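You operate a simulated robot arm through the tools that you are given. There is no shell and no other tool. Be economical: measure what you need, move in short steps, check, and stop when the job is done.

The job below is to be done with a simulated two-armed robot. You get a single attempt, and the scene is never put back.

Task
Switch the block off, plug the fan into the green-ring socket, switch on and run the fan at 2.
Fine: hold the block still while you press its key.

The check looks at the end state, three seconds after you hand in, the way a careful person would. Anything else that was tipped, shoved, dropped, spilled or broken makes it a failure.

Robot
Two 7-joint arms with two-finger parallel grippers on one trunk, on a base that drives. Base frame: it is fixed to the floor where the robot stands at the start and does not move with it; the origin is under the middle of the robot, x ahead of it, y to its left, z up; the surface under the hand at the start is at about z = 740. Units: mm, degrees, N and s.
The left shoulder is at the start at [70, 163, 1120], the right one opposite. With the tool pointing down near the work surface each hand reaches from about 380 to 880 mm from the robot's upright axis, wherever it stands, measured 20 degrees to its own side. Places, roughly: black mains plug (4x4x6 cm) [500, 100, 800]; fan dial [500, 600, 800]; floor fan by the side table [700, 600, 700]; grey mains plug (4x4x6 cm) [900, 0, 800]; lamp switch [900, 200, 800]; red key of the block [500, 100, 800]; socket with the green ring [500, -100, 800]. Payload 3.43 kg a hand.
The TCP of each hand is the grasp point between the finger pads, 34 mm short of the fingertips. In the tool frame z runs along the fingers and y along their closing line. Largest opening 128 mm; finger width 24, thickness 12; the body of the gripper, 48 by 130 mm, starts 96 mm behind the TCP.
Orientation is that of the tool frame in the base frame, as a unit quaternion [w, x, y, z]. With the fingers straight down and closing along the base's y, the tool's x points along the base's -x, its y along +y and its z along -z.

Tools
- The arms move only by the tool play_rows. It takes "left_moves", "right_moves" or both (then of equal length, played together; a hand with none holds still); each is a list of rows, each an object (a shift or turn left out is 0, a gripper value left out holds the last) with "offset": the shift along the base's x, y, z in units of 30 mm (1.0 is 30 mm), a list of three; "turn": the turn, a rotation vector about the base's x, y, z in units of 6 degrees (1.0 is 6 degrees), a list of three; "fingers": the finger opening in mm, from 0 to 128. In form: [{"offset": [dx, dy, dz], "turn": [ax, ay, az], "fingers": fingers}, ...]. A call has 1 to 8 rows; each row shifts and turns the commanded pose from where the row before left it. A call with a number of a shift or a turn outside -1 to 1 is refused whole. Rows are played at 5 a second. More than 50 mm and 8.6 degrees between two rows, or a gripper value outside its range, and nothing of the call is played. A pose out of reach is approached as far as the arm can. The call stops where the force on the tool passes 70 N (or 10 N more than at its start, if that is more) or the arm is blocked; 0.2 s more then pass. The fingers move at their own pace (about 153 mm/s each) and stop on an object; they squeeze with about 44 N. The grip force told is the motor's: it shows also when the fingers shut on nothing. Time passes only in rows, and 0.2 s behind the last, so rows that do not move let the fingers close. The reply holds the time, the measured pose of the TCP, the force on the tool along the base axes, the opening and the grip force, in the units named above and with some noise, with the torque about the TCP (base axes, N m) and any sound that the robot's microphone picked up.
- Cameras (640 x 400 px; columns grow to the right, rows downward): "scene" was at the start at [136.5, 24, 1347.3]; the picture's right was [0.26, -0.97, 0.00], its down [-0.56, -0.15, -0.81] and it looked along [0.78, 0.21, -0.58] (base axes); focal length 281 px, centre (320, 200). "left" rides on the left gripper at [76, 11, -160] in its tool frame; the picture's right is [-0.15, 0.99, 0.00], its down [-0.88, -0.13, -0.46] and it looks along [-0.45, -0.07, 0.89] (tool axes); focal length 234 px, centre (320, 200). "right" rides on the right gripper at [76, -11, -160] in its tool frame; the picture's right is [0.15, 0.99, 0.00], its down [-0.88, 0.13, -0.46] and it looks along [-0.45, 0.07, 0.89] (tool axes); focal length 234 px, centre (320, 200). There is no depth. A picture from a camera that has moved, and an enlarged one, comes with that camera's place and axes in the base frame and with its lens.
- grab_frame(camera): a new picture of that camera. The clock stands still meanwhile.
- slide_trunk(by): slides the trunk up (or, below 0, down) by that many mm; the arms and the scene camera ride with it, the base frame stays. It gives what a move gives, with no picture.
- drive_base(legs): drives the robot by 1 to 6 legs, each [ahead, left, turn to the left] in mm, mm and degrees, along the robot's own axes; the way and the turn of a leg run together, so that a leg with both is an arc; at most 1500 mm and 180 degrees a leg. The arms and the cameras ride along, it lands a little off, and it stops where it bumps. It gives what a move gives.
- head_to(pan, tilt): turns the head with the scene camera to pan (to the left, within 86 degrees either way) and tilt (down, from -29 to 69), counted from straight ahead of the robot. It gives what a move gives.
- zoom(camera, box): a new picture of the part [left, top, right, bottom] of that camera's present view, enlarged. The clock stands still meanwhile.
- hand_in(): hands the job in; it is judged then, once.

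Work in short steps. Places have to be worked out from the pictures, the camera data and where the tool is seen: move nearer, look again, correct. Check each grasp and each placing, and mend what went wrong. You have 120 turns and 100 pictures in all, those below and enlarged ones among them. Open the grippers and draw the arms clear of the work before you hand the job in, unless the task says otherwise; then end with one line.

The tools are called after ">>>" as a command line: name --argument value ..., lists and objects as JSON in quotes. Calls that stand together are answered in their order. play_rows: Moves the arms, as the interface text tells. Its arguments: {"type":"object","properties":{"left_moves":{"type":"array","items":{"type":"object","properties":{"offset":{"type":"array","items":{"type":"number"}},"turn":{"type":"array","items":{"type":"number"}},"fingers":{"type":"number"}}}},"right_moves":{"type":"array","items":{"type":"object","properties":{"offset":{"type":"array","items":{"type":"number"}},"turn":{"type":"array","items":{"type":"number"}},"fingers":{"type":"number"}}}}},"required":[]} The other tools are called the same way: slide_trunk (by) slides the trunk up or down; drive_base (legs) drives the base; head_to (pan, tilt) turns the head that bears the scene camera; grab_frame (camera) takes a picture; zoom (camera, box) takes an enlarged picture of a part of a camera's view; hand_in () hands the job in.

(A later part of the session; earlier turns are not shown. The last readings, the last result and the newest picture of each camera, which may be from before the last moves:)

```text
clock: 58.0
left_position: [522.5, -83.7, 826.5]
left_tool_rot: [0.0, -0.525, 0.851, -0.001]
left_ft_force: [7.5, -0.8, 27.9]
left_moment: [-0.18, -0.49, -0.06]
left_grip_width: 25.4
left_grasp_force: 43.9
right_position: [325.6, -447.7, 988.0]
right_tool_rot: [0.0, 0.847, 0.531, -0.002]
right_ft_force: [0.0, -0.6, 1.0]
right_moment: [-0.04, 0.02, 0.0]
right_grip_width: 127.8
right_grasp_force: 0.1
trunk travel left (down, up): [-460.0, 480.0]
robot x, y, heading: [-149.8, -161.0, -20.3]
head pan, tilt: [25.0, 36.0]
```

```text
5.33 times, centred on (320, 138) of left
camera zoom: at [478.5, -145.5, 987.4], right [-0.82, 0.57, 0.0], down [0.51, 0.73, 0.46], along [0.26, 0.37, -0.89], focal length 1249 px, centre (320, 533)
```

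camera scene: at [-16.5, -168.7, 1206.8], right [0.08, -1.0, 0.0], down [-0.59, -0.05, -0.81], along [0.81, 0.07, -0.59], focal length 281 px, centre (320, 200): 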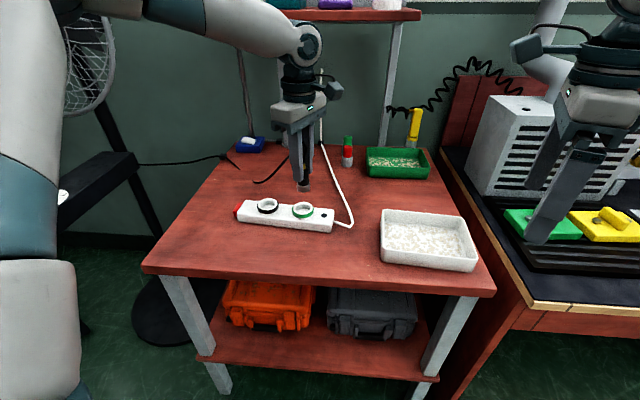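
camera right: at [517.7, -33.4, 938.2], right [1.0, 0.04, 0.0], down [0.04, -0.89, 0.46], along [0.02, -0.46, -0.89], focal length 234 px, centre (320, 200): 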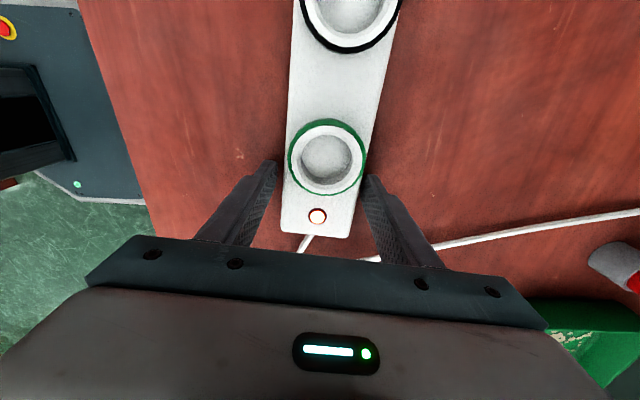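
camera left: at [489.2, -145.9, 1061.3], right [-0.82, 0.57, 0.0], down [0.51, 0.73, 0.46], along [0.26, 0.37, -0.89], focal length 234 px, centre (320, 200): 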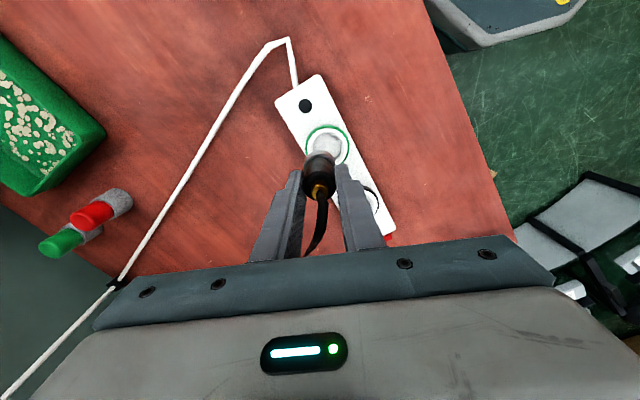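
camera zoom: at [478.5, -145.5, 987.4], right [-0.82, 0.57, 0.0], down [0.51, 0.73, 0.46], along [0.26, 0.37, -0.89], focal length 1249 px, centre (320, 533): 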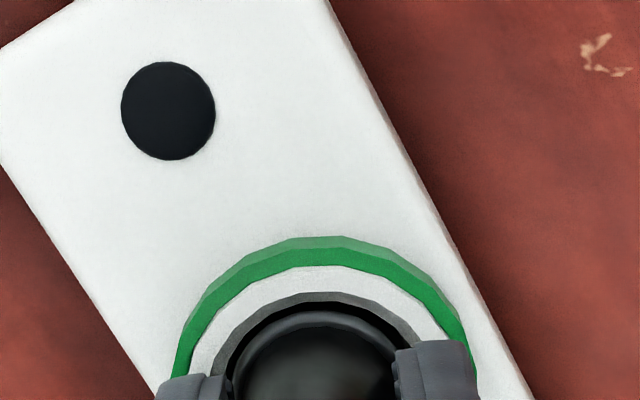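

The flange is down inside the ring and the plug stands upright. Open, lift off carefully and inspect.

>>> play_rows --left_moves '[{"offset": [0, 0, 0.1]}, {"fingers": 60}, {"fingers": 90}, {}, {"offset": [0, 0, 0.4]}, {"offset": [0, 0, 0.6]}, {"offset": [0, 0, 0.8]}, {"offset": [0, 0, 0.8]}]'

>>> zoom --camera "scene" --box '[250, 160, 350, 222]'

>>> zoom --camera "left" --box '[240, 80, 400, 180]'

```text
clock: 59.8
left_position: [521.3, -82.9, 908.2]
left_tool_rot: [0.0, -0.525, 0.851, 0.0]
left_ft_force: [-0.1, 0.6, 0.3]
left_moment: [0.01, -0.01, 0.04]
left_grip_width: 90.0
left_grasp_force: 0.0
right_position: [325.7, -446.9, 987.0]
right_tool_rot: [0.0, 0.847, 0.531, -0.003]
right_ft_force: [0.2, 0.1, 0.0]
right_moment: [-0.03, 0.0, 0.0]
right_grip_width: 128.2
right_grasp_force: 0.0
trunk travel left (down, up): [-460.0, 480.0]
robot x, y, heading: [-154.8, -162.4, -20.4]
head pan, tilt: [25.0, 36.0]
```

```text
6.40 times, centred on (300, 191) of scene
camera zoom: at [-16.9, -168.2, 1206.9], right [0.08, -1.0, 0.0], down [-0.59, -0.05, -0.81], along [0.81, 0.07, -0.59], focal length 1801 px, centre (448, 258)
```

zoom: 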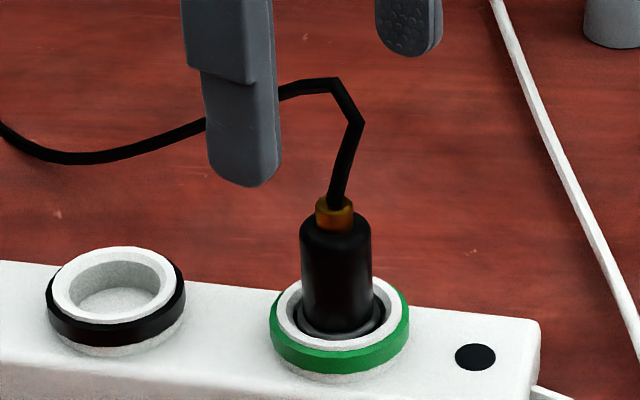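

```text
4.00 times, centred on (320, 130) of left
camera zoom: at [478.8, -144.7, 1068.2], right [-0.82, 0.57, 0.0], down [0.51, 0.73, 0.46], along [0.26, 0.37, -0.89], focal length 937 px, centre (320, 480)
```

zoom: 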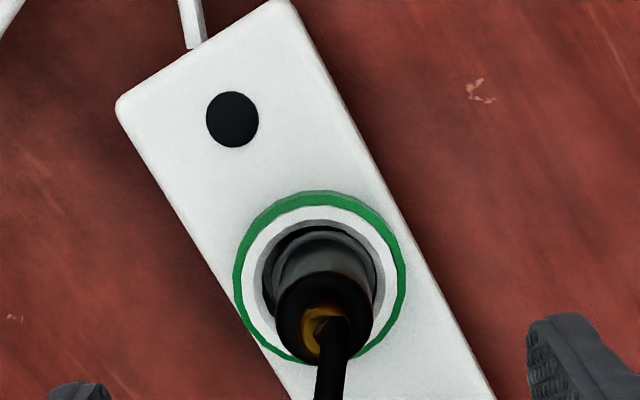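

The plug is upright and seated in the green socket. Raise the left hand, close it, and turn the base back 20° for the key.

>>> play_rows --left_moves '[{"offset": [0, 0, 0.8]}, {"offset": [0, 0, 0.8]}, {"fingers": 0}, {}, {}]'

>>> drive_base --legs '[[0, 0, 20]]'

>>> grab_frame --camera "scene"

```text
clock: 61.0
left_position: [524.2, -80.9, 957.1]
left_tool_rot: [-0.001, -0.526, 0.851, -0.001]
left_ft_force: [0.0, -0.2, -0.4]
left_moment: [0.01, 0.01, 0.02]
left_grip_width: 0.0
left_grasp_force: 33.1
right_position: [326.7, -446.6, 986.2]
right_tool_rot: [0.0, 0.848, 0.53, -0.003]
right_ft_force: [-0.6, -0.1, -0.6]
right_moment: [0.04, 0.01, 0.03]
right_grip_width: 127.9
right_grasp_force: 0.1
trunk travel left (down, up): [-460.0, 480.0]
robot x, y, heading: [-153.5, -158.5, -20.4]
head pan, tilt: [25.0, 36.0]
```

```text
clock: 62.5
left_position: [453.7, 147.8, 956.0]
left_tool_rot: [0.0, -0.667, 0.745, -0.001]
left_ft_force: [0.0, -0.1, -1.3]
left_moment: [0.02, 0.0, -0.04]
left_grip_width: 0.0
left_grasp_force: 33.0
right_position: [396.6, -263.8, 986.9]
right_tool_rot: [0.0, 0.74, 0.673, -0.002]
right_ft_force: [0.1, 0.1, -1.0]
right_moment: [-0.02, 0.01, 0.0]
right_grip_width: 128.1
right_grasp_force: 0.1
trunk travel left (down, up): [-460.0, 480.0]
robot x, y, heading: [-152.0, -158.9, 0.3]
head pan, tilt: [25.0, 36.0]
```

```text
33 pictures are left
camera scene: at [-21.5, -120.3, 1206.8], right [0.43, -0.9, 0.0], down [-0.53, -0.25, -0.81], along [0.73, 0.34, -0.59], focal length 281 px, centre (320, 200)
```

scene: 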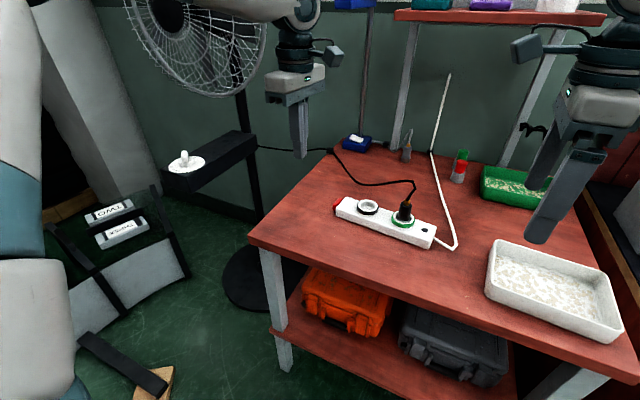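

Now the same arrangement as before: right hand to the block end (y≈-117, clear of the plug), left hand beside the key.

>>> play_rows --right_moves '[{"offset": [0.6, 0.7, 0]}, {"offset": [0.6, 0.7, 0]}, {"offset": [0.6, 0.7, 0]}, {"offset": [0.6, 0.7, 0]}, {"offset": [0.6, 0.7, 0]}, {"offset": [0.6, 0.7, 0]}, {"offset": [0.48, 0.67, -0.5]}, {"offset": [0, 0, -0.9]}]' --left_moves '[{"offset": [0.5, 0, 0]}, {"offset": [0.5, 0, 0]}, {"offset": [0.5, 0, 0]}, {"offset": [0.5, 0, 0]}, {"offset": [0.5, 0, -0.5]}, {"offset": [0.38, -0.2, -0.8]}, {"offset": [0, 0, -0.9]}, {"offset": [0, 0, -0.9]}]'

>>> grab_frame --camera "right"

>>> grab_frame --camera "left"

```text
clock: 64.3
left_position: [539.1, 142.3, 860.2]
left_tool_rot: [-0.001, -0.667, 0.745, 0.001]
left_ft_force: [-0.2, -0.3, -0.8]
left_moment: [0.0, -0.01, 0.01]
left_grip_width: 0.0
left_grasp_force: 32.6
right_position: [519.7, -117.9, 944.8]
right_tool_rot: [0.0, 0.741, 0.672, -0.003]
right_ft_force: [-0.7, 0.2, 0.5]
right_moment: [0.01, 0.06, -0.03]
right_grip_width: 128.2
right_grasp_force: 0.1
trunk travel left (down, up): [-460.0, 480.0]
robot x, y, heading: [-152.8, -161.4, 0.2]
head pan, tilt: [25.0, 36.0]
```

```text
32 pictures are left
camera right: at [515.3, -40.0, 1105.7], right [1.0, 0.05, 0.0], down [0.05, -0.89, 0.46], along [0.02, -0.46, -0.89], focal length 234 px, centre (320, 200)
```

right: 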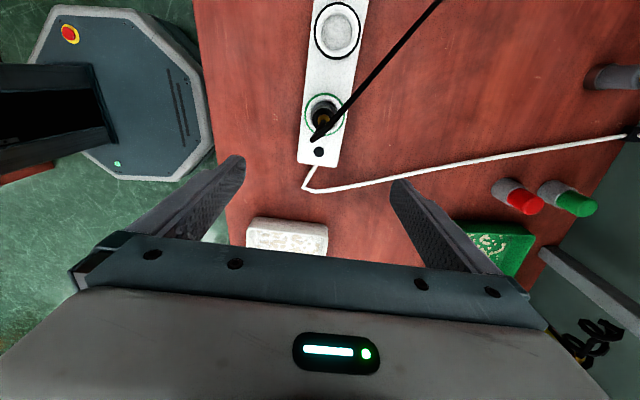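

```text
31 pictures are left
camera left: at [520.6, 69.1, 1019.8], right [-0.97, 0.25, 0.0], down [0.23, 0.86, 0.45], along [0.11, 0.44, -0.89], focal length 234 px, centre (320, 200)
```

left: 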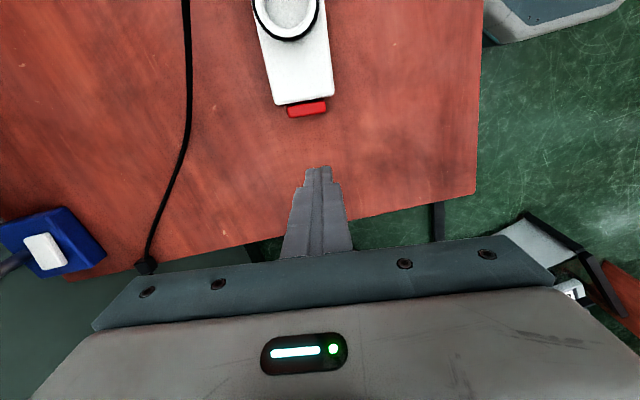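

Block unchanged; the cord's kink stays between the right fingers. Lower both: right around the block, left beside the key, then grip.

>>> play_rows --right_moves '[{"offset": [0, 0, -0.9]}, {"offset": [0, 0, -0.9]}, {"offset": [0, 0, -0.9]}, {"offset": [0, 0, -0.9]}, {"offset": [0, 0, -0.9]}, {"offset": [0, 0, -0.7]}, {"offset": [0, 0, -0.33]}, {}]' --left_moves '[{"offset": [0, 0, -0.6]}, {"offset": [0, 0, -0.6]}, {"offset": [0, 0, -0.5]}, {"offset": [0, 0, -0.4]}, {"offset": [0, 0, -0.3]}, {}, {}, {}]'

>>> grab_frame --camera "right"

```text
clock: 66.1
left_position: [539.1, 144.5, 791.4]
left_tool_rot: [-0.001, -0.667, 0.745, 0.0]
left_ft_force: [-0.5, -0.1, -0.3]
left_moment: [0.0, -0.01, 0.02]
left_grip_width: 0.1
left_grasp_force: 33.4
right_position: [517.8, -117.0, 776.9]
right_tool_rot: [0.0, 0.74, 0.672, -0.004]
right_ft_force: [0.6, 1.2, 0.6]
right_moment: [0.01, -0.04, -0.05]
right_grip_width: 127.9
right_grasp_force: 0.1
trunk travel left (down, up): [-460.0, 480.0]
robot x, y, heading: [-155.0, -161.4, 0.1]
head pan, tilt: [25.0, 36.0]
```

```text
30 pictures are left
camera right: at [513.1, -39.2, 937.7], right [1.0, 0.05, 0.0], down [0.05, -0.89, 0.46], along [0.02, -0.46, -0.89], focal length 234 px, centre (320, 200)
```

right: 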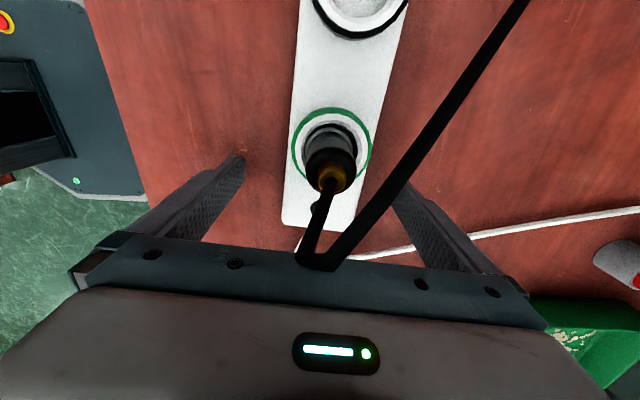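

Everything clear of the cord. Grip the block, then bring the left tips up to the key.

>>> play_rows --right_moves '[{"offset": [0.03, 0, 0], "fingers": 74}, {}, {"fingers": 50}, {}, {}, {}, {}, {}]' --left_moves '[{}, {}, {}, {}, {"offset": [0.03, -0.4, -0.15]}, {"offset": [0, -0.4, 0]}, {"offset": [0, -0.2, 0]}, {}]'

>>> zoom --camera "scene" --box '[300, 160, 460, 260]'

```text
clock: 67.9
left_position: [538.7, 113.5, 789.0]
left_tool_rot: [0.0, -0.667, 0.745, -0.001]
left_ft_force: [0.1, -0.5, -0.6]
left_moment: [0.0, -0.03, -0.01]
left_grip_width: 0.0
left_grasp_force: 32.9
right_position: [517.5, -116.3, 778.8]
right_tool_rot: [0.001, 0.74, 0.673, -0.003]
right_ft_force: [1.0, -1.0, 1.4]
right_moment: [-0.18, -0.23, -0.21]
right_grip_width: 61.7
right_grasp_force: 43.7
trunk travel left (down, up): [-460.0, 480.0]
robot x, y, heading: [-150.3, -163.3, 0.3]
head pan, tilt: [25.0, 36.0]
```

```text
4.00 times, centred on (380, 210) of scene
camera zoom: at [-21.4, -120.9, 1206.9], right [0.43, -0.9, 0.0], down [-0.53, -0.25, -0.81], along [0.73, 0.34, -0.59], focal length 1125 px, centre (80, 160)
```

zoom: 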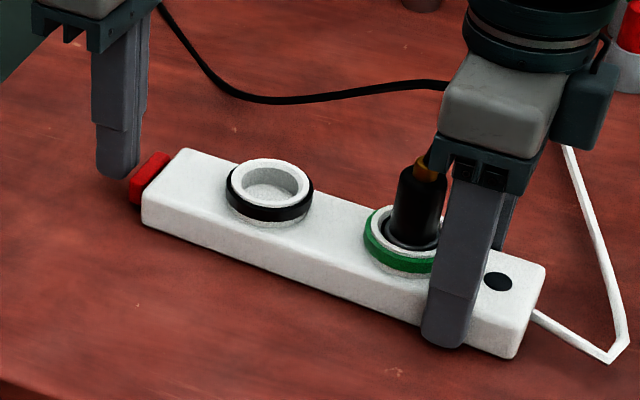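

Ready to press: advance to first contact, then tilt inward as before.

>>> play_rows --left_moves '[{"offset": [0, -0.1, -0.1]}, {"offset": [0, -0.13, 0]}, {"offset": [0, -0.05, 0], "turn": [-0.5, 0, 0]}, {"turn": [-0.5, 0, 0]}, {"turn": [-0.5, 0, 0]}, {}]'

>>> zoom --camera "scene" --box '[300, 160, 460, 260]'

```text
clock: 69.3
left_position: [537.5, 107.5, 784.4]
left_tool_rot: [-0.052, -0.666, 0.742, -0.058]
left_ft_force: [-0.6, 8.4, -2.8]
left_moment: [0.3, 0.03, 0.0]
left_grip_width: 0.1
left_grasp_force: 32.9
left hand out of reach, approached as far as the arm can: row 1
right_position: [517.7, -116.6, 779.0]
right_tool_rot: [0.002, 0.74, 0.672, -0.003]
right_ft_force: [-0.1, -6.7, 2.3]
right_moment: [0.62, -0.25, -0.19]
right_grip_width: 61.8
right_grasp_force: 43.8
trunk travel left (down, up): [-460.0, 480.0]
robot x, y, heading: [-150.3, -161.1, 0.0]
head pan, tilt: [25.0, 36.0]
heard: click
```

```text
4.00 times, centred on (380, 210) of scene
camera zoom: at [-21.4, -120.7, 1206.8], right [0.43, -0.9, 0.0], down [-0.53, -0.25, -0.81], along [0.73, 0.34, -0.59], focal length 1125 px, centre (80, 160)
```

zoom: 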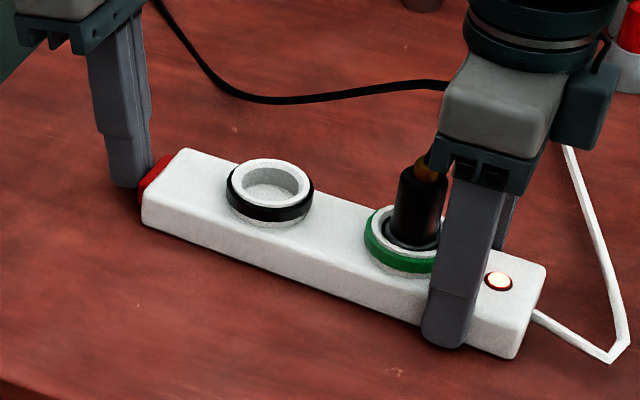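

A click and the lamp is lit: block on. Back off the left hand, release and raise the right one.

>>> play_rows --left_moves '[{"offset": [0, 0.5, 0]}, {"offset": [0, 0.6, 0], "turn": [0.75, 0, 0]}, {"offset": [0, 0.3, 0.5], "turn": [0.75, 0, 0]}, {"offset": [0, 0, 0.9]}, {"offset": [0, 0, 0.9]}, {"offset": [0, 0, 0.9]}, {"offset": [0, 0, 0.9]}, {"offset": [0, 0, 0.9]}]' --right_moves '[{}, {}, {"fingers": 128}, {}, {}, {"offset": [0, 0, 0.5]}, {"offset": [0, 0, 0.9]}, {"offset": [0, 0, 0.9]}]'

>>> play_rows --left_moves '[{"offset": [-0.5, 0, 0.9]}, {"offset": [-0.9, 0, 0.9]}, {"offset": [-0.9, 0, 0.9]}, {"offset": [-0.9, 0, 0.5]}, {}, {}, {}, {}]' --right_moves '[{"offset": [0, 0, 0.9]}, {"offset": [0, 0, 0.9]}, {"offset": [0, 0, 0.9]}, {"offset": [0, 0, 0.9]}, {"offset": [-0.9, -0.9, 0.5]}, {"offset": [-0.9, -0.9, 0.5]}, {"offset": [-0.9, -0.9, 0]}, {"offset": [-0.9, -0.9, 0]}]'

>>> grab_frame --camera "scene"

```text
clock: 71.1
left_position: [535.2, 146.3, 935.3]
left_tool_rot: [0.0, -0.667, 0.745, 0.001]
left_ft_force: [1.0, 0.1, 0.7]
left_moment: [0.01, 0.01, -0.02]
left_grip_width: 0.1
left_grasp_force: 32.9
right_position: [522.0, -114.2, 848.9]
right_tool_rot: [0.0, 0.74, 0.673, -0.002]
right_ft_force: [0.9, -0.1, -0.2]
right_moment: [-0.01, -0.03, 0.0]
right_grip_width: 128.0
right_grasp_force: 0.0
trunk travel left (down, up): [-460.0, 480.0]
robot x, y, heading: [-156.1, -161.2, 0.1]
head pan, tilt: [25.0, 36.0]
```

```text
clock: 72.9
left_position: [444.9, 150.1, 1032.9]
left_tool_rot: [0.0, -0.668, 0.745, 0.0]
left_ft_force: [0.0, 0.0, 0.1]
left_moment: [0.02, 0.0, -0.01]
left_grip_width: 0.1
left_grasp_force: 32.8
right_position: [408.9, -222.7, 987.8]
right_tool_rot: [-0.001, 0.74, 0.673, -0.002]
right_ft_force: [0.3, 0.3, 0.8]
right_moment: [0.03, -0.01, 0.02]
right_grip_width: 127.9
right_grasp_force: 0.0
trunk travel left (down, up): [-460.0, 480.0]
robot x, y, heading: [-154.5, -160.2, 0.4]
head pan, tilt: [25.0, 36.0]
```

```text
27 pictures are left
camera scene: at [-22.1, -121.8, 1207.0], right [0.43, -0.9, 0.0], down [-0.53, -0.25, -0.81], along [0.73, 0.34, -0.59], focal length 281 px, centre (320, 200)
```

scene: 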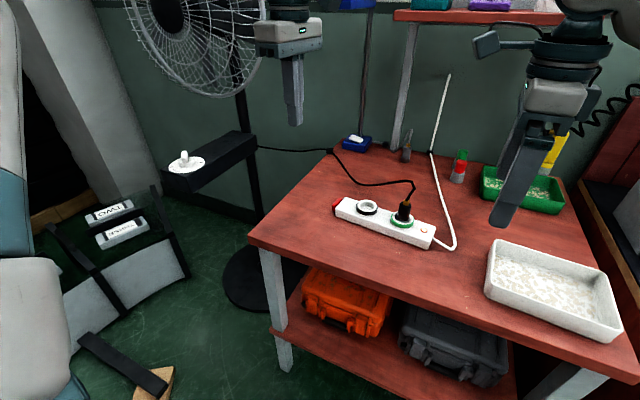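

Block is on with the plug seated. Now reposition for the fan dial: turn left 15° first (elbow stays clear of the fan), then drive so the left hand ends above the dial.

>>> drive_base --legs '[[0, 0, 15], [130, 145, 0]]'

>>> head_to --pan 45 --tilt 25

>>> grab_frame --camera "scene"

```text
clock: 75.3
left_position: [426.2, 471.7, 1030.8]
left_tool_rot: [0.001, 0.76, -0.649, 0.0]
left_ft_force: [-0.1, 1.1, -0.6]
left_moment: [-0.01, 0.0, 0.03]
left_grip_width: 0.0
left_grasp_force: 33.0
right_position: [490.6, 102.5, 986.8]
right_tool_rot: [0.001, 0.644, 0.765, -0.003]
right_ft_force: [1.2, 0.3, 0.3]
right_moment: [-0.04, 0.04, 0.03]
right_grip_width: 128.3
right_grasp_force: 0.0
trunk travel left (down, up): [-460.0, 480.0]
robot x, y, heading: [-68.4, 12.1, 15.5]
head pan, tilt: [25.0, 36.0]
```

```text
clock: 76.2
left_position: [426.0, 470.7, 1031.0]
left_tool_rot: [0.0, 0.761, -0.649, 0.0]
left_ft_force: [0.5, 0.9, -0.1]
left_moment: [-0.01, 0.01, 0.01]
left_grip_width: 0.0
left_grasp_force: 33.5
right_position: [490.8, 100.5, 986.8]
right_tool_rot: [0.001, 0.644, 0.765, -0.003]
right_ft_force: [0.1, -0.7, -1.1]
right_moment: [-0.01, -0.01, -0.01]
right_grip_width: 127.9
right_grasp_force: 0.0
trunk travel left (down, up): [-460.0, 480.0]
robot x, y, heading: [-67.0, 14.5, 15.5]
head pan, tilt: [45.0, 25.0]
```

```text
26 pictures are left
camera scene: at [27.0, 108.3, 1224.1], right [0.87, -0.49, 0.0], down [-0.21, -0.37, -0.91], along [0.45, 0.79, -0.42], focal length 281 px, centre (320, 200)
```

scene: 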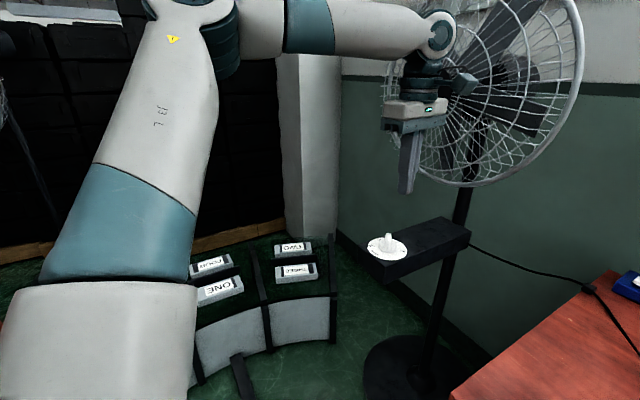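

Elbow has good clearance from the fan. Look at the dial with the left camera.

>>> grab_frame --camera "left"

```text
25 pictures are left
camera left: at [426.9, 394.9, 1191.3], right [-1.0, -0.01, 0.0], down [-0.01, 0.89, 0.46], along [-0.01, 0.45, -0.89], focal length 234 px, centre (320, 200)
```

left: 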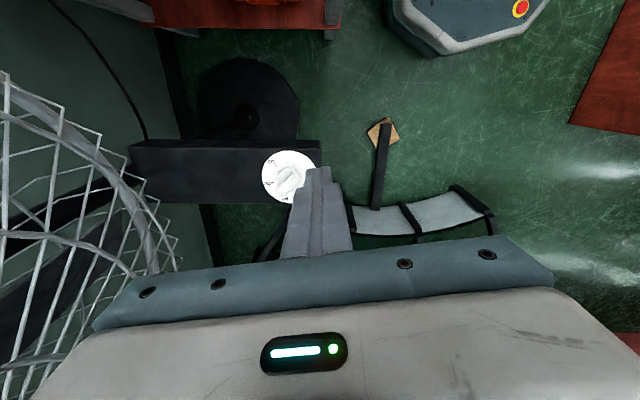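

Dial centre reads about (479, 541). Move the hand above it, staying high, and enlarge.

>>> play_rows --left_moves '[{"offset": [0.6, 0.77, 0]}, {"offset": [0.6, 0.77, 0]}, {"offset": [0.55, 0.77, -0.5]}, {"offset": [0, 0, -0.5]}]'

>>> zoom --camera "left" --box '[240, 80, 400, 180]'

```text
clock: 77.2
left_position: [476.5, 540.3, 1001.2]
left_tool_rot: [0.0, 0.76, -0.649, 0.0]
left_ft_force: [-0.2, 0.0, 0.0]
left_moment: [0.0, 0.0, -0.01]
left_grip_width: 0.0
left_grasp_force: 32.8
right_position: [491.5, 101.6, 987.4]
right_tool_rot: [0.002, 0.645, 0.764, -0.002]
right_ft_force: [0.6, -0.3, 0.9]
right_moment: [0.0, -0.02, -0.01]
right_grip_width: 128.0
right_grasp_force: 0.0
trunk travel left (down, up): [-460.0, 480.0]
robot x, y, heading: [-64.8, 13.9, 15.5]
head pan, tilt: [45.0, 25.0]
```

```text
4.00 times, centred on (320, 130) of left
camera zoom: at [478.5, 465.1, 1161.4], right [-1.0, -0.01, 0.0], down [-0.01, 0.89, 0.46], along [0.0, 0.46, -0.89], focal length 937 px, centre (320, 480)
```

zoom: 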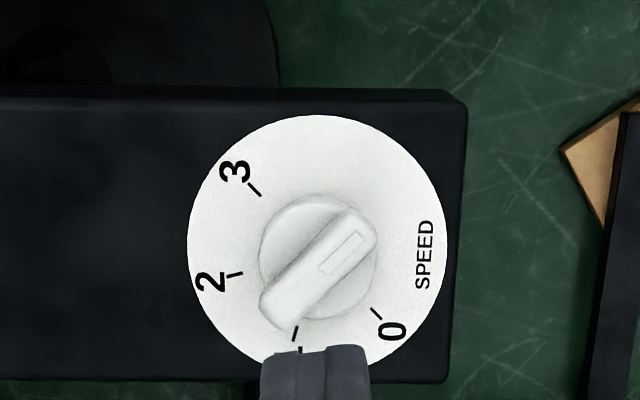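

Marks: 0 at ~131°, 1 at ~76°, 2 at ~19°, 3 at ~-42° (world angle from +x). The knob's pointer is unclear, so I enlarge it more.

>>> zoom --camera "left" --box '[292, 120, 348, 168]'

```text
8.33 times, centred on (320, 144) of left
camera zoom: at [478.5, 465.1, 1161.4], right [-1.0, -0.01, 0.0], down [-0.01, 0.89, 0.46], along [0.0, 0.46, -0.89], focal length 1951 px, centre (320, 667)
```

zoom: 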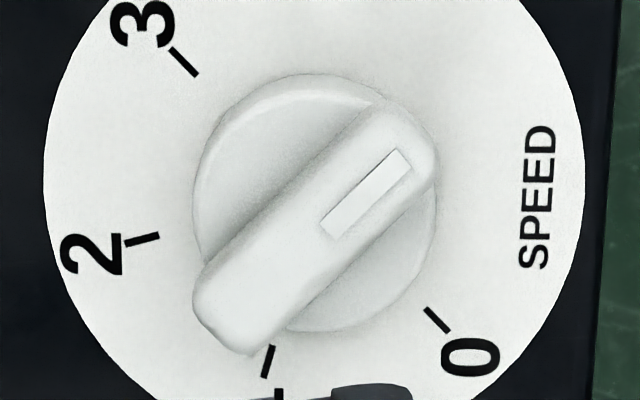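

The inset line points into the blank part of the scale (about 225°), the other end between 1 and 2. To learn which end counts I check whether the fan is turning now.

>>> zoom --camera "scene" --box '[380, 0, 600, 180]'

>>> play_rows --left_moves '[{}, {}]'

>>> zoom --camera "scene" --box '[380, 0, 600, 180]'

```text
2.22 times, centred on (490, 90) of scene
camera zoom: at [26.5, 108.3, 1224.3], right [0.87, -0.49, 0.0], down [-0.21, -0.37, -0.91], along [0.45, 0.79, -0.42], focal length 625 px, centre (-58, 444)
```

zoom: 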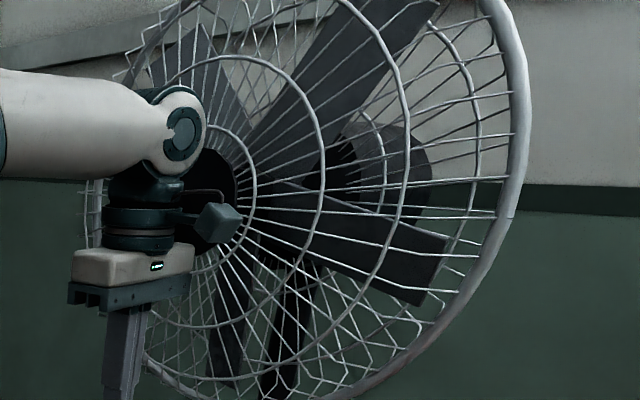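

```text
clock: 77.8
left_position: [477.5, 540.8, 1000.8]
left_tool_rot: [0.001, 0.761, -0.649, 0.0]
left_ft_force: [-0.1, -0.5, 0.0]
left_moment: [-0.01, -0.04, -0.02]
left_grip_width: 0.0
left_grasp_force: 32.8
right_position: [491.3, 101.4, 987.1]
right_tool_rot: [0.0, 0.644, 0.765, -0.003]
right_ft_force: [-0.3, -0.2, 0.2]
right_moment: [-0.04, -0.02, -0.01]
right_grip_width: 127.8
right_grasp_force: 0.1
trunk travel left (down, up): [-460.0, 480.0]
robot x, y, heading: [-64.9, 12.7, 15.5]
head pan, tilt: [45.0, 25.0]
```

```text
2.22 times, centred on (490, 90) of scene
camera zoom: at [27.1, 108.6, 1224.2], right [0.87, -0.49, 0.0], down [-0.21, -0.37, -0.91], along [0.45, 0.79, -0.42], focal length 625 px, centre (-58, 444)
```

zoom: 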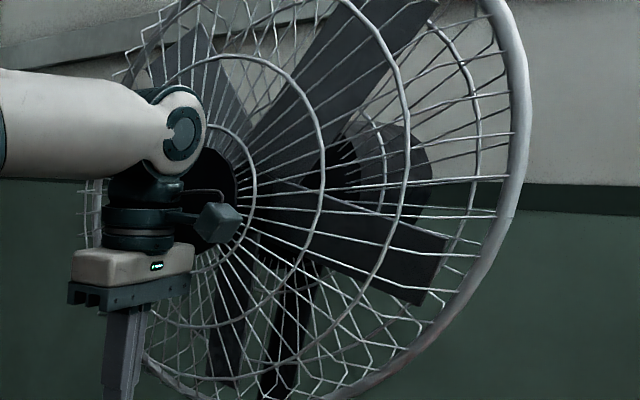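

The fan is still. Refined: marks are at 135°, 75°, 15°, -45°, dial centre about (480, 550), knob bar along 45°/225°. I align the fingers across the bar (turn -54°), open and descend partway.

>>> play_rows --left_moves '[{"offset": [0.05, 0.16, -0.4], "turn": [0, 0, -1], "fingers": 50}, {"offset": [0.05, 0.16, -0.4], "turn": [0, 0, -1]}, {"offset": [0, 0, -0.4], "turn": [0, 0, -1]}, {"offset": [0, 0, -0.4], "turn": [0, 0, -1]}, {"offset": [0, 0, -0.4], "turn": [0, 0, -1]}, {"offset": [0, 0, -0.4], "turn": [0, 0, -1]}, {"offset": [0, 0, -0.4], "turn": [0, 0, -1]}, {"turn": [0, 0, -1]}]'

>>> play_rows --left_moves '[{"turn": [0, 0, -1]}, {}]'

>>> zoom --camera "left" --box '[220, 60, 420, 210]'

```text
clock: 79.6
left_position: [480.1, 548.7, 917.3]
left_tool_rot: [-0.001, -0.43, 0.903, -0.001]
left_ft_force: [-0.3, 0.7, -0.1]
left_moment: [-0.01, -0.01, 0.03]
left_grip_width: 50.0
left_grasp_force: 0.0
right_position: [490.3, 101.3, 988.6]
right_tool_rot: [0.001, 0.644, 0.765, -0.004]
right_ft_force: [0.0, -0.2, 0.2]
right_moment: [-0.01, 0.01, 0.0]
right_grip_width: 128.1
right_grasp_force: 0.1
trunk travel left (down, up): [-460.0, 480.0]
robot x, y, heading: [-68.2, 11.1, 15.7]
head pan, tilt: [45.0, 25.0]
```

```text
clock: 80.2
left_position: [480.1, 549.2, 917.8]
left_tool_rot: [-0.001, -0.383, 0.924, -0.001]
left_ft_force: [-0.9, -0.3, 0.7]
left_moment: [0.02, 0.0, -0.01]
left_grip_width: 50.0
left_grasp_force: 0.0
right_position: [491.0, 100.9, 987.6]
right_tool_rot: [0.001, 0.645, 0.765, -0.002]
right_ft_force: [-0.5, -0.2, -0.9]
right_moment: [0.04, 0.0, 0.01]
right_grip_width: 128.1
right_grasp_force: 0.1
trunk travel left (down, up): [-460.0, 480.0]
robot x, y, heading: [-66.8, 15.1, 15.7]
head pan, tilt: [45.0, 25.0]
```

```text
2.67 times, centred on (320, 135) of left
camera zoom: at [419.7, 504.5, 1077.7], right [-0.6, 0.8, 0.0], down [0.72, 0.53, 0.45], along [0.36, 0.27, -0.89], focal length 624 px, centre (320, 373)
```

zoom: 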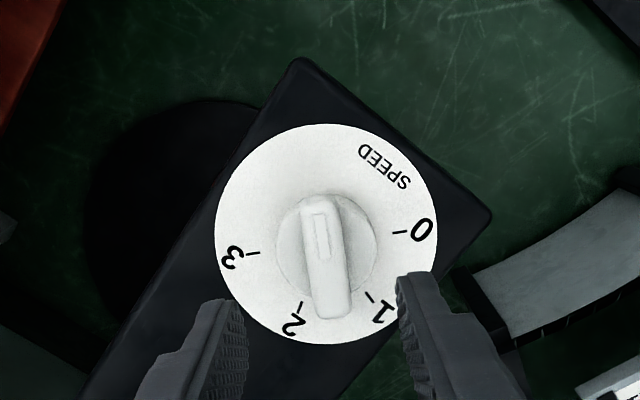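

The fingers are square to the bar; the knob centre comes to about (477, 549). Descend so the tips straddle the bar just above the dial face, and close.

>>> play_rows --left_moves '[{"offset": [-0.1, 0, -0.6]}, {"offset": [0, 0, -0.6]}, {"offset": [0, 0, -0.5]}, {"offset": [0, 0, -0.3]}, {}]'

>>> zoom --camera "left" --box '[220, 60, 420, 210]'

>>> zoom --camera "scene" --box '[320, 150, 480, 300]'

```text
clock: 81.4
left_position: [477.9, 549.6, 856.3]
left_tool_rot: [-0.001, -0.383, 0.924, 0.0]
left_ft_force: [-0.2, 1.0, 1.0]
left_moment: [0.03, 0.0, 0.01]
left_grip_width: 49.8
left_grasp_force: 0.1
right_position: [490.1, 102.7, 986.9]
right_tool_rot: [0.0, 0.644, 0.765, -0.003]
right_ft_force: [0.3, -0.4, -0.7]
right_moment: [-0.01, 0.0, 0.01]
right_grip_width: 128.1
right_grasp_force: 0.0
trunk travel left (down, up): [-460.0, 480.0]
robot x, y, heading: [-69.7, 12.2, 15.6]
head pan, tilt: [45.0, 25.0]
```

```text
2.67 times, centred on (320, 135) of left
camera zoom: at [417.4, 504.5, 1017.7], right [-0.6, 0.8, 0.0], down [0.72, 0.53, 0.45], along [0.36, 0.27, -0.89], focal length 624 px, centre (320, 373)
```

zoom: 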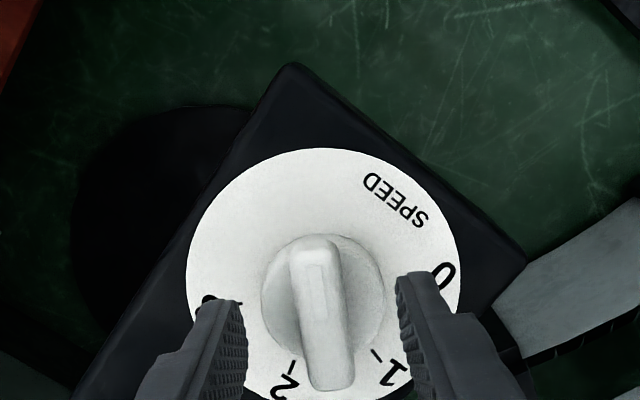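

```text
2.67 times, centred on (400, 225) of scene
camera zoom: at [27.1, 108.6, 1224.2], right [0.87, -0.49, 0.0], down [-0.21, -0.37, -0.91], along [0.45, 0.79, -0.42], focal length 750 px, centre (107, 133)
```

zoom: 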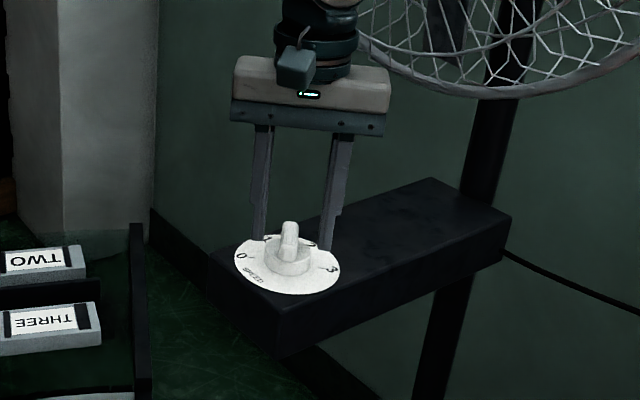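

The knob sits between the fingers. Close gently on the bar.

>>> play_rows --left_moves '[{"offset": [0.05, 0.03, -0.05], "fingers": 30}, {"fingers": 5}, {}, {}]'

```text
clock: 82.4
left_position: [477.7, 552.1, 855.7]
left_tool_rot: [-0.001, -0.384, 0.923, -0.001]
left_ft_force: [-7.4, 6.1, 2.3]
left_moment: [-0.12, 0.56, -0.05]
left_grip_width: 15.7
left_grasp_force: 44.7
right_position: [490.3, 101.1, 987.9]
right_tool_rot: [0.002, 0.644, 0.765, -0.002]
right_ft_force: [0.3, 1.1, -0.5]
right_moment: [-0.02, 0.04, 0.01]
right_grip_width: 128.0
right_grasp_force: 0.1
trunk travel left (down, up): [-460.0, 480.0]
robot x, y, heading: [-65.4, 14.6, 15.4]
head pan, tilt: [45.0, 25.0]
```

The bar is gripped (15.7 mm). Relieve the small side force and turn by -12° first, watching the torque.

>>> play_rows --left_moves '[{"offset": [-0.05, 0.04, 0]}, {"turn": [0, 0, -1]}, {"turn": [0, 0, -1]}, {}]'

```text
clock: 83.4
left_position: [478.2, 550.8, 855.6]
left_tool_rot: [-0.001, -0.283, 0.959, -0.001]
left_ft_force: [-2.4, -4.3, -2.7]
left_moment: [0.03, -0.22, 0.04]
left_grip_width: 15.9
left_grasp_force: 45.0
right_position: [491.3, 101.7, 986.9]
right_tool_rot: [0.001, 0.645, 0.764, -0.003]
right_ft_force: [-0.2, 0.5, -0.3]
right_moment: [-0.03, 0.0, -0.01]
right_grip_width: 128.1
right_grasp_force: 0.1
trunk travel left (down, up): [-460.0, 480.0]
robot x, y, heading: [-69.4, 13.7, 15.3]
head pan, tilt: [45.0, 25.0]
```

It turns freely. Continue to -30° in total and check the fan and the knob.

>>> play_rows --left_moves '[{"turn": [0, 0, -1]}, {"turn": [0, 0, -1]}, {"turn": [0, 0, -1]}, {}, {}, {}, {}]'

>>> zoom --camera "scene" --box '[380, 0, 600, 180]'

>>> zoom --camera "left" --box '[220, 60, 420, 210]'

```text
clock: 85.0
left_position: [477.7, 550.5, 856.4]
left_tool_rot: [-0.001, -0.13, 0.991, 0.0]
left_ft_force: [-3.5, -12.7, -5.5]
left_moment: [-0.43, -0.1, 0.02]
left_grip_width: 15.7
left_grasp_force: 45.3
right_position: [491.3, 100.7, 987.9]
right_tool_rot: [0.001, 0.644, 0.765, -0.002]
right_ft_force: [-0.1, 0.0, -0.5]
right_moment: [-0.01, 0.02, -0.03]
right_grip_width: 128.0
right_grasp_force: 0.1
trunk travel left (down, up): [-460.0, 480.0]
robot x, y, heading: [-69.1, 15.5, 15.7]
head pan, tilt: [45.0, 25.0]
```

```text
2.22 times, centred on (490, 90) of scene
camera zoom: at [27.2, 107.5, 1224.2], right [0.87, -0.49, 0.0], down [-0.21, -0.37, -0.91], along [0.45, 0.79, -0.42], focal length 625 px, centre (-58, 444)
```

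zoom: 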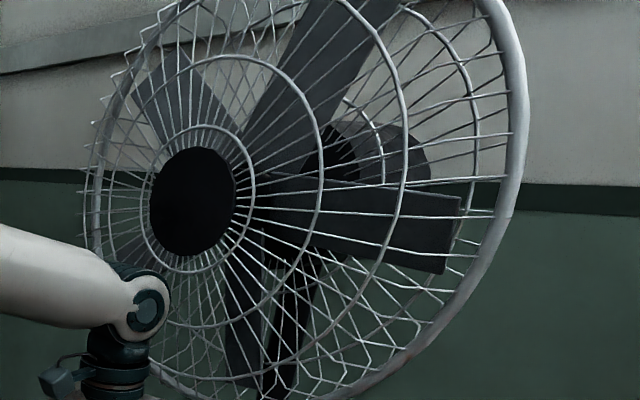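

```text
2.67 times, centred on (320, 135) of left
camera zoom: at [403.7, 543.0, 1015.6], right [-0.11, 0.99, 0.0], down [0.89, 0.1, 0.45], along [0.45, 0.05, -0.89], focal length 624 px, centre (320, 373)
```

zoom: 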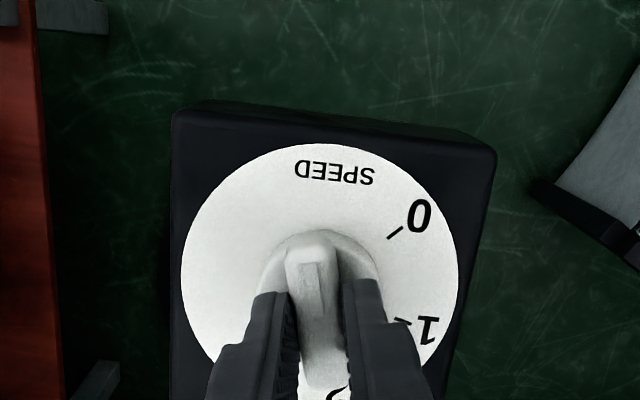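

The blades have moved. One more frame after a short wait tells whether the fan is spinning.

>>> play_rows --left_moves '[{}, {}]'

>>> zoom --camera "scene" --box '[380, 0, 600, 180]'

```text
clock: 85.6
left_position: [479.1, 550.7, 855.7]
left_tool_rot: [-0.001, -0.13, 0.991, 0.001]
left_ft_force: [-3.5, -14.6, -6.7]
left_moment: [-0.48, 0.08, 0.02]
left_grip_width: 15.6
left_grasp_force: 44.9
right_position: [490.6, 100.6, 987.0]
right_tool_rot: [0.0, 0.644, 0.765, -0.003]
right_ft_force: [-0.3, 0.3, 0.0]
right_moment: [0.0, 0.01, -0.01]
right_grip_width: 128.1
right_grasp_force: 0.0
trunk travel left (down, up): [-460.0, 480.0]
robot x, y, heading: [-67.4, 10.1, 15.4]
head pan, tilt: [45.0, 25.0]
```

```text
2.22 times, centred on (490, 90) of scene
camera zoom: at [27.2, 107.5, 1224.2], right [0.87, -0.49, 0.0], down [-0.21, -0.37, -0.91], along [0.45, 0.79, -0.42], focal length 625 px, centre (-58, 444)
```

zoom: 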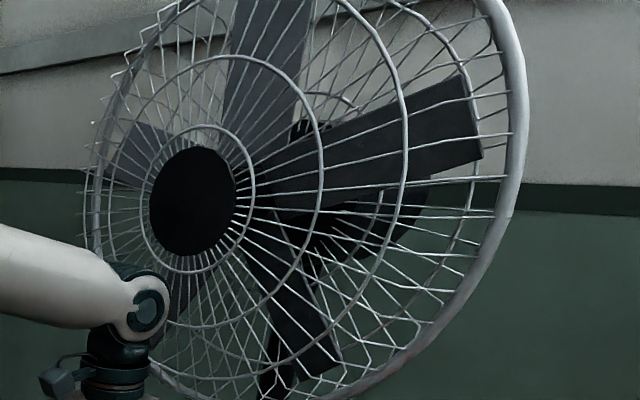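

The fan is spinning with the plain end of the bar on 2. Since it stood still at "1½", I verify the reading by turning to 1 (+60°): it should then run, not stop.

>>> play_rows --left_moves '[{"turn": [0, 0, 1]}, {"turn": [0, 0, 1]}, {"turn": [0, 0, 1]}, {"turn": [0, 0, 1]}, {"turn": [0, 0, 1]}, {"turn": [0, 0, 1]}, {"turn": [0, 0, 1]}, {"turn": [0, 0, 1]}]'

>>> play_rows --left_moves '[{"turn": [0, 0, 1]}, {"turn": [0, 0, 1]}, {}, {}, {}, {}, {}, {}]'

>>> play_rows --left_moves '[{}, {}, {}, {}, {}, {}, {}, {}]'

>>> play_rows --left_moves '[{}, {}, {}, {}, {}, {}, {}, {}]'

>>> zoom --camera "scene" --box '[380, 0, 600, 180]'

>>> play_rows --left_moves '[{}]'

>>> zoom --camera "scene" --box '[380, 0, 600, 180]'

```text
clock: 87.4
left_position: [478.3, 552.4, 855.5]
left_tool_rot: [0.0, -0.522, 0.853, 0.0]
left_ft_force: [7.2, -11.0, -5.4]
left_moment: [0.06, -0.49, -1.81]
left_grip_width: 23.5
left_grasp_force: 44.7
right_position: [491.6, 100.3, 987.3]
right_tool_rot: [0.0, 0.644, 0.765, -0.003]
right_ft_force: [0.0, -0.5, 0.7]
right_moment: [-0.02, 0.02, -0.01]
right_grip_width: 128.1
right_grasp_force: 0.1
trunk travel left (down, up): [-460.0, 480.0]
robot x, y, heading: [-66.3, 9.9, 15.3]
head pan, tilt: [45.0, 25.0]
```

```text
clock: 89.2
left_position: [478.1, 550.5, 855.9]
left_tool_rot: [-0.001, -0.608, 0.794, 0.001]
left_ft_force: [8.8, -16.5, -1.0]
left_moment: [-1.13, -0.03, -2.35]
left_grip_width: 30.2
left_grasp_force: 45.1
right_position: [492.0, 99.9, 987.5]
right_tool_rot: [0.0, 0.644, 0.765, -0.002]
right_ft_force: [0.1, 0.8, 0.6]
right_moment: [0.02, -0.02, -0.06]
right_grip_width: 127.9
right_grasp_force: 0.0
trunk travel left (down, up): [-460.0, 480.0]
robot x, y, heading: [-66.0, 11.6, 15.6]
head pan, tilt: [45.0, 25.0]
```

```text
clock: 91.0
left_position: [478.0, 552.1, 856.7]
left_tool_rot: [-0.001, -0.608, 0.794, 0.0]
left_ft_force: [10.3, -17.3, -0.6]
left_moment: [-0.66, -0.54, -2.16]
left_grip_width: 30.5
left_grasp_force: 45.1
right_position: [491.0, 100.2, 987.7]
right_tool_rot: [0.0, 0.644, 0.765, -0.003]
right_ft_force: [0.2, -0.3, 0.0]
right_moment: [-0.02, 0.02, 0.02]
right_grip_width: 128.1
right_grasp_force: 0.0
trunk travel left (down, up): [-460.0, 480.0]
robot x, y, heading: [-69.8, 12.7, 15.6]
head pan, tilt: [45.0, 25.0]
```

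```text
clock: 92.8
left_position: [477.9, 551.9, 857.2]
left_tool_rot: [-0.001, -0.61, 0.793, 0.001]
left_ft_force: [11.5, -18.5, -0.2]
left_moment: [-0.72, -0.51, -2.05]
left_grip_width: 30.6
left_grasp_force: 45.2
right_position: [491.7, 99.8, 986.0]
right_tool_rot: [0.0, 0.644, 0.765, -0.003]
right_ft_force: [0.5, 0.2, 0.7]
right_moment: [-0.01, 0.01, -0.02]
right_grip_width: 128.0
right_grasp_force: 0.1
trunk travel left (down, up): [-460.0, 480.0]
robot x, y, heading: [-66.0, 13.3, 15.5]
head pan, tilt: [45.0, 25.0]
```

```text
2.22 times, centred on (490, 90) of scene
camera zoom: at [28.4, 106.6, 1224.2], right [0.87, -0.49, 0.0], down [-0.21, -0.37, -0.91], along [0.45, 0.79, -0.42], focal length 625 px, centre (-58, 444)
```

zoom: 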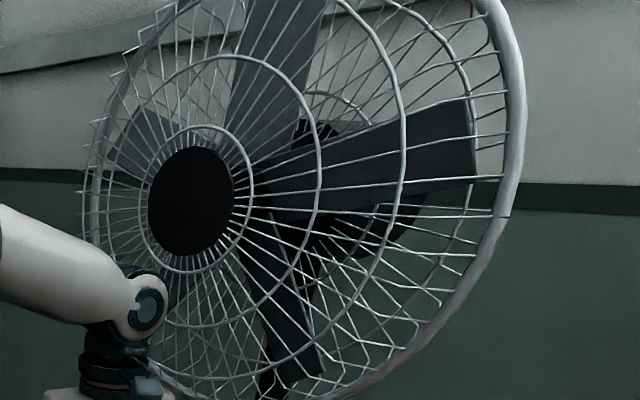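

```text
clock: 93.2
left_position: [479.6, 550.8, 857.6]
left_tool_rot: [-0.001, -0.608, 0.794, 0.001]
left_ft_force: [10.8, -17.8, 0.0]
left_moment: [-0.74, -0.49, -2.02]
left_grip_width: 30.5
left_grasp_force: 45.2
right_position: [491.9, 98.4, 987.2]
right_tool_rot: [0.0, 0.644, 0.765, -0.002]
right_ft_force: [0.4, 0.4, 0.2]
right_moment: [-0.02, 0.02, 0.0]
right_grip_width: 127.9
right_grasp_force: 0.1
trunk travel left (down, up): [-460.0, 480.0]
robot x, y, heading: [-68.3, 12.3, 15.6]
head pan, tilt: [45.0, 25.0]
```

```text
2.22 times, centred on (490, 90) of scene
camera zoom: at [28.4, 106.6, 1224.2], right [0.87, -0.49, 0.0], down [-0.21, -0.37, -0.91], along [0.45, 0.79, -0.42], focal length 625 px, centre (-58, 444)
```

zoom: 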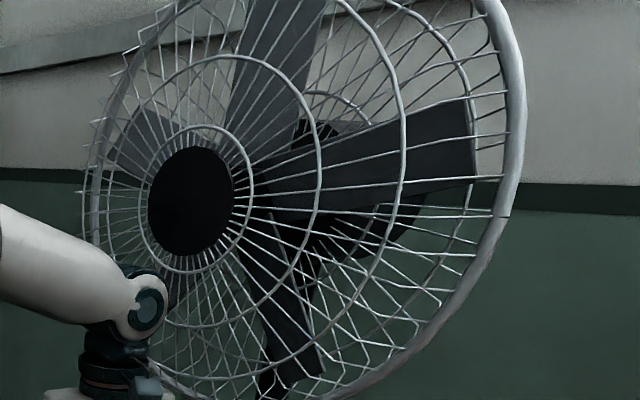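

The knob has a stop at its starting place (grip was forced open, 2 N·m), where the fan is off; turning clockwise starts it. So the start is setting "0" at one stop. I realign, regrip, and find the other stop by feel.

>>> play_rows --left_moves '[{"turn": [0, 0, -1]}, {"turn": [0, 0, -1]}, {"fingers": 50}, {"turn": [0, 0, -1]}, {"turn": [0, 0, -1]}, {"turn": [0, 0, -1]}, {"fingers": 5}, {}]'

>>> play_rows --left_moves '[{}, {"turn": [0, 0, -1]}, {"turn": [0, 0, -1]}, {"turn": [0, 0, -1]}, {"turn": [0, 0, -1]}, {"turn": [0, 0, -1]}, {"turn": [0, 0, -1]}, {}]'

>>> play_rows --left_moves '[{"turn": [0, 0, -1]}, {"turn": [0, 0, -1]}, {"turn": [0, 0, -1]}, {"turn": [0, 0, -1]}, {}]'

```text
clock: 95.0
left_position: [478.8, 551.6, 856.5]
left_tool_rot: [-0.001, -0.382, 0.924, -0.001]
left_ft_force: [5.6, -5.2, -1.2]
left_moment: [-0.19, -0.2, 0.02]
left_grip_width: 15.7
left_grasp_force: 45.7
right_position: [490.4, 101.0, 987.8]
right_tool_rot: [0.0, 0.644, 0.765, -0.003]
right_ft_force: [0.3, 0.7, 0.2]
right_moment: [-0.03, 0.02, -0.02]
right_grip_width: 127.8
right_grasp_force: 0.1
trunk travel left (down, up): [-460.0, 480.0]
robot x, y, heading: [-67.8, 14.3, 15.3]
head pan, tilt: [45.0, 25.0]
```

```text
clock: 96.8
left_position: [478.1, 550.4, 856.7]
left_tool_rot: [0.0, -0.077, 0.997, 0.0]
left_ft_force: [13.3, -5.6, 4.6]
left_moment: [-0.3, 0.47, 0.01]
left_grip_width: 15.7
left_grasp_force: 45.5
right_position: [492.4, 99.9, 986.9]
right_tool_rot: [0.001, 0.644, 0.765, -0.002]
right_ft_force: [0.0, 0.0, 0.5]
right_moment: [0.0, 0.01, -0.03]
right_grip_width: 128.1
right_grasp_force: 0.0
trunk travel left (down, up): [-460.0, 480.0]
robot x, y, heading: [-69.4, 9.9, 15.5]
head pan, tilt: [45.0, 25.0]
```

```text
clock: 98.0
left_position: [480.1, 550.0, 856.5]
left_tool_rot: [0.0, 0.132, 0.991, 0.001]
left_ft_force: [11.9, -6.5, 5.5]
left_moment: [-0.46, -0.85, -0.03]
left_grip_width: 15.9
left_grasp_force: 45.0
right_position: [490.8, 100.1, 987.4]
right_tool_rot: [0.0, 0.644, 0.765, -0.003]
right_ft_force: [-0.6, 0.3, 0.5]
right_moment: [0.02, 0.0, 0.0]
right_grip_width: 128.1
right_grasp_force: 0.0
trunk travel left (down, up): [-460.0, 480.0]
robot x, y, heading: [-67.2, 13.3, 15.3]
head pan, tilt: [45.0, 25.0]
```

60° turned, still free. Continue.

>>> play_rows --left_moves '[{"turn": [0, 0, -1]}, {"turn": [0, 0, -1]}, {"turn": [0, 0, -1]}, {"turn": [0, 0, -1]}, {"turn": [0, 0, -1]}, {"turn": [0, 0, -1]}, {"turn": [0, 0, -1]}, {}]'

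>>> grab_frame --camera "left"

```text
clock: 99.8
left_position: [477.7, 551.1, 855.9]
left_tool_rot: [-0.001, 0.478, 0.878, 0.0]
left_ft_force: [10.5, -6.3, 2.8]
left_moment: [-1.06, -0.91, -0.02]
left_grip_width: 15.9
left_grasp_force: 45.1
right_position: [491.7, 100.9, 987.3]
right_tool_rot: [0.0, 0.644, 0.765, -0.003]
right_ft_force: [0.7, 0.4, 0.7]
right_moment: [0.02, 0.02, -0.01]
right_grip_width: 128.1
right_grasp_force: 0.0
trunk travel left (down, up): [-460.0, 480.0]
robot x, y, heading: [-67.5, 13.2, 15.4]
head pan, tilt: [45.0, 25.0]
```

```text
12 pictures are left
camera left: at [447.6, 620.6, 1016.0], right [0.91, 0.41, 0.0], down [0.37, -0.81, 0.45], along [0.19, -0.41, -0.89], focal length 234 px, centre (320, 200)
```

left: 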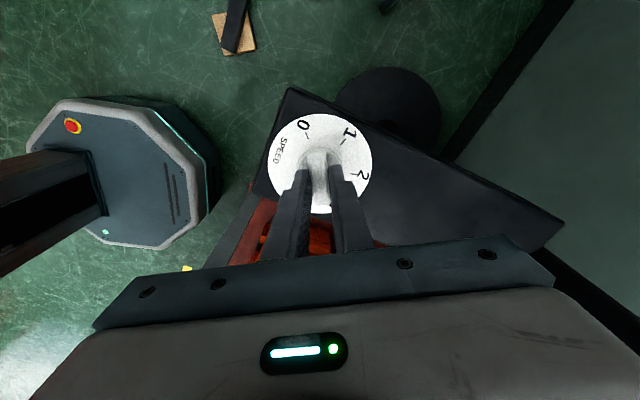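

Past -100° and still free, and the line on the knob now points just past 0. Continue feeling for the far stop.

>>> play_rows --left_moves '[{"turn": [0, 0, -1]}, {"turn": [0, 0, -1]}, {"turn": [0, 0, -1]}, {"turn": [0, 0, -1]}, {}]'

```text
clock: 101.0
left_position: [477.5, 549.7, 856.0]
left_tool_rot: [-0.002, 0.65, 0.76, -0.001]
left_ft_force: [2.0, -11.5, -2.6]
left_moment: [0.48, 0.04, -0.01]
left_grip_width: 16.1
left_grasp_force: 45.0
right_position: [491.0, 99.9, 987.6]
right_tool_rot: [-0.001, 0.644, 0.765, -0.002]
right_ft_force: [0.2, 0.4, -1.2]
right_moment: [-0.02, 0.01, 0.03]
right_grip_width: 128.1
right_grasp_force: 0.1
trunk travel left (down, up): [-460.0, 480.0]
robot x, y, heading: [-69.9, 12.6, 15.7]
head pan, tilt: [45.0, 25.0]
```

>>> play_rows --left_moves '[{"turn": [0, 0, -1]}, {"turn": [0, 0, -1]}, {"turn": [0, 0, -1]}, {"turn": [0, 0, -1]}, {}]'

```text
clock: 102.2
left_position: [478.1, 549.6, 856.9]
left_tool_rot: [0.0, 0.794, 0.608, 0.001]
left_ft_force: [4.0, -9.5, -1.8]
left_moment: [0.74, -0.36, -0.03]
left_grip_width: 15.6
left_grasp_force: 45.0
right_position: [492.4, 100.6, 986.4]
right_tool_rot: [0.0, 0.644, 0.765, -0.002]
right_ft_force: [-0.3, -0.3, -0.6]
right_moment: [-0.03, 0.0, 0.03]
right_grip_width: 127.8
right_grasp_force: 0.1
trunk travel left (down, up): [-460.0, 480.0]
robot x, y, heading: [-67.4, 13.9, 15.6]
head pan, tilt: [45.0, 25.0]
```

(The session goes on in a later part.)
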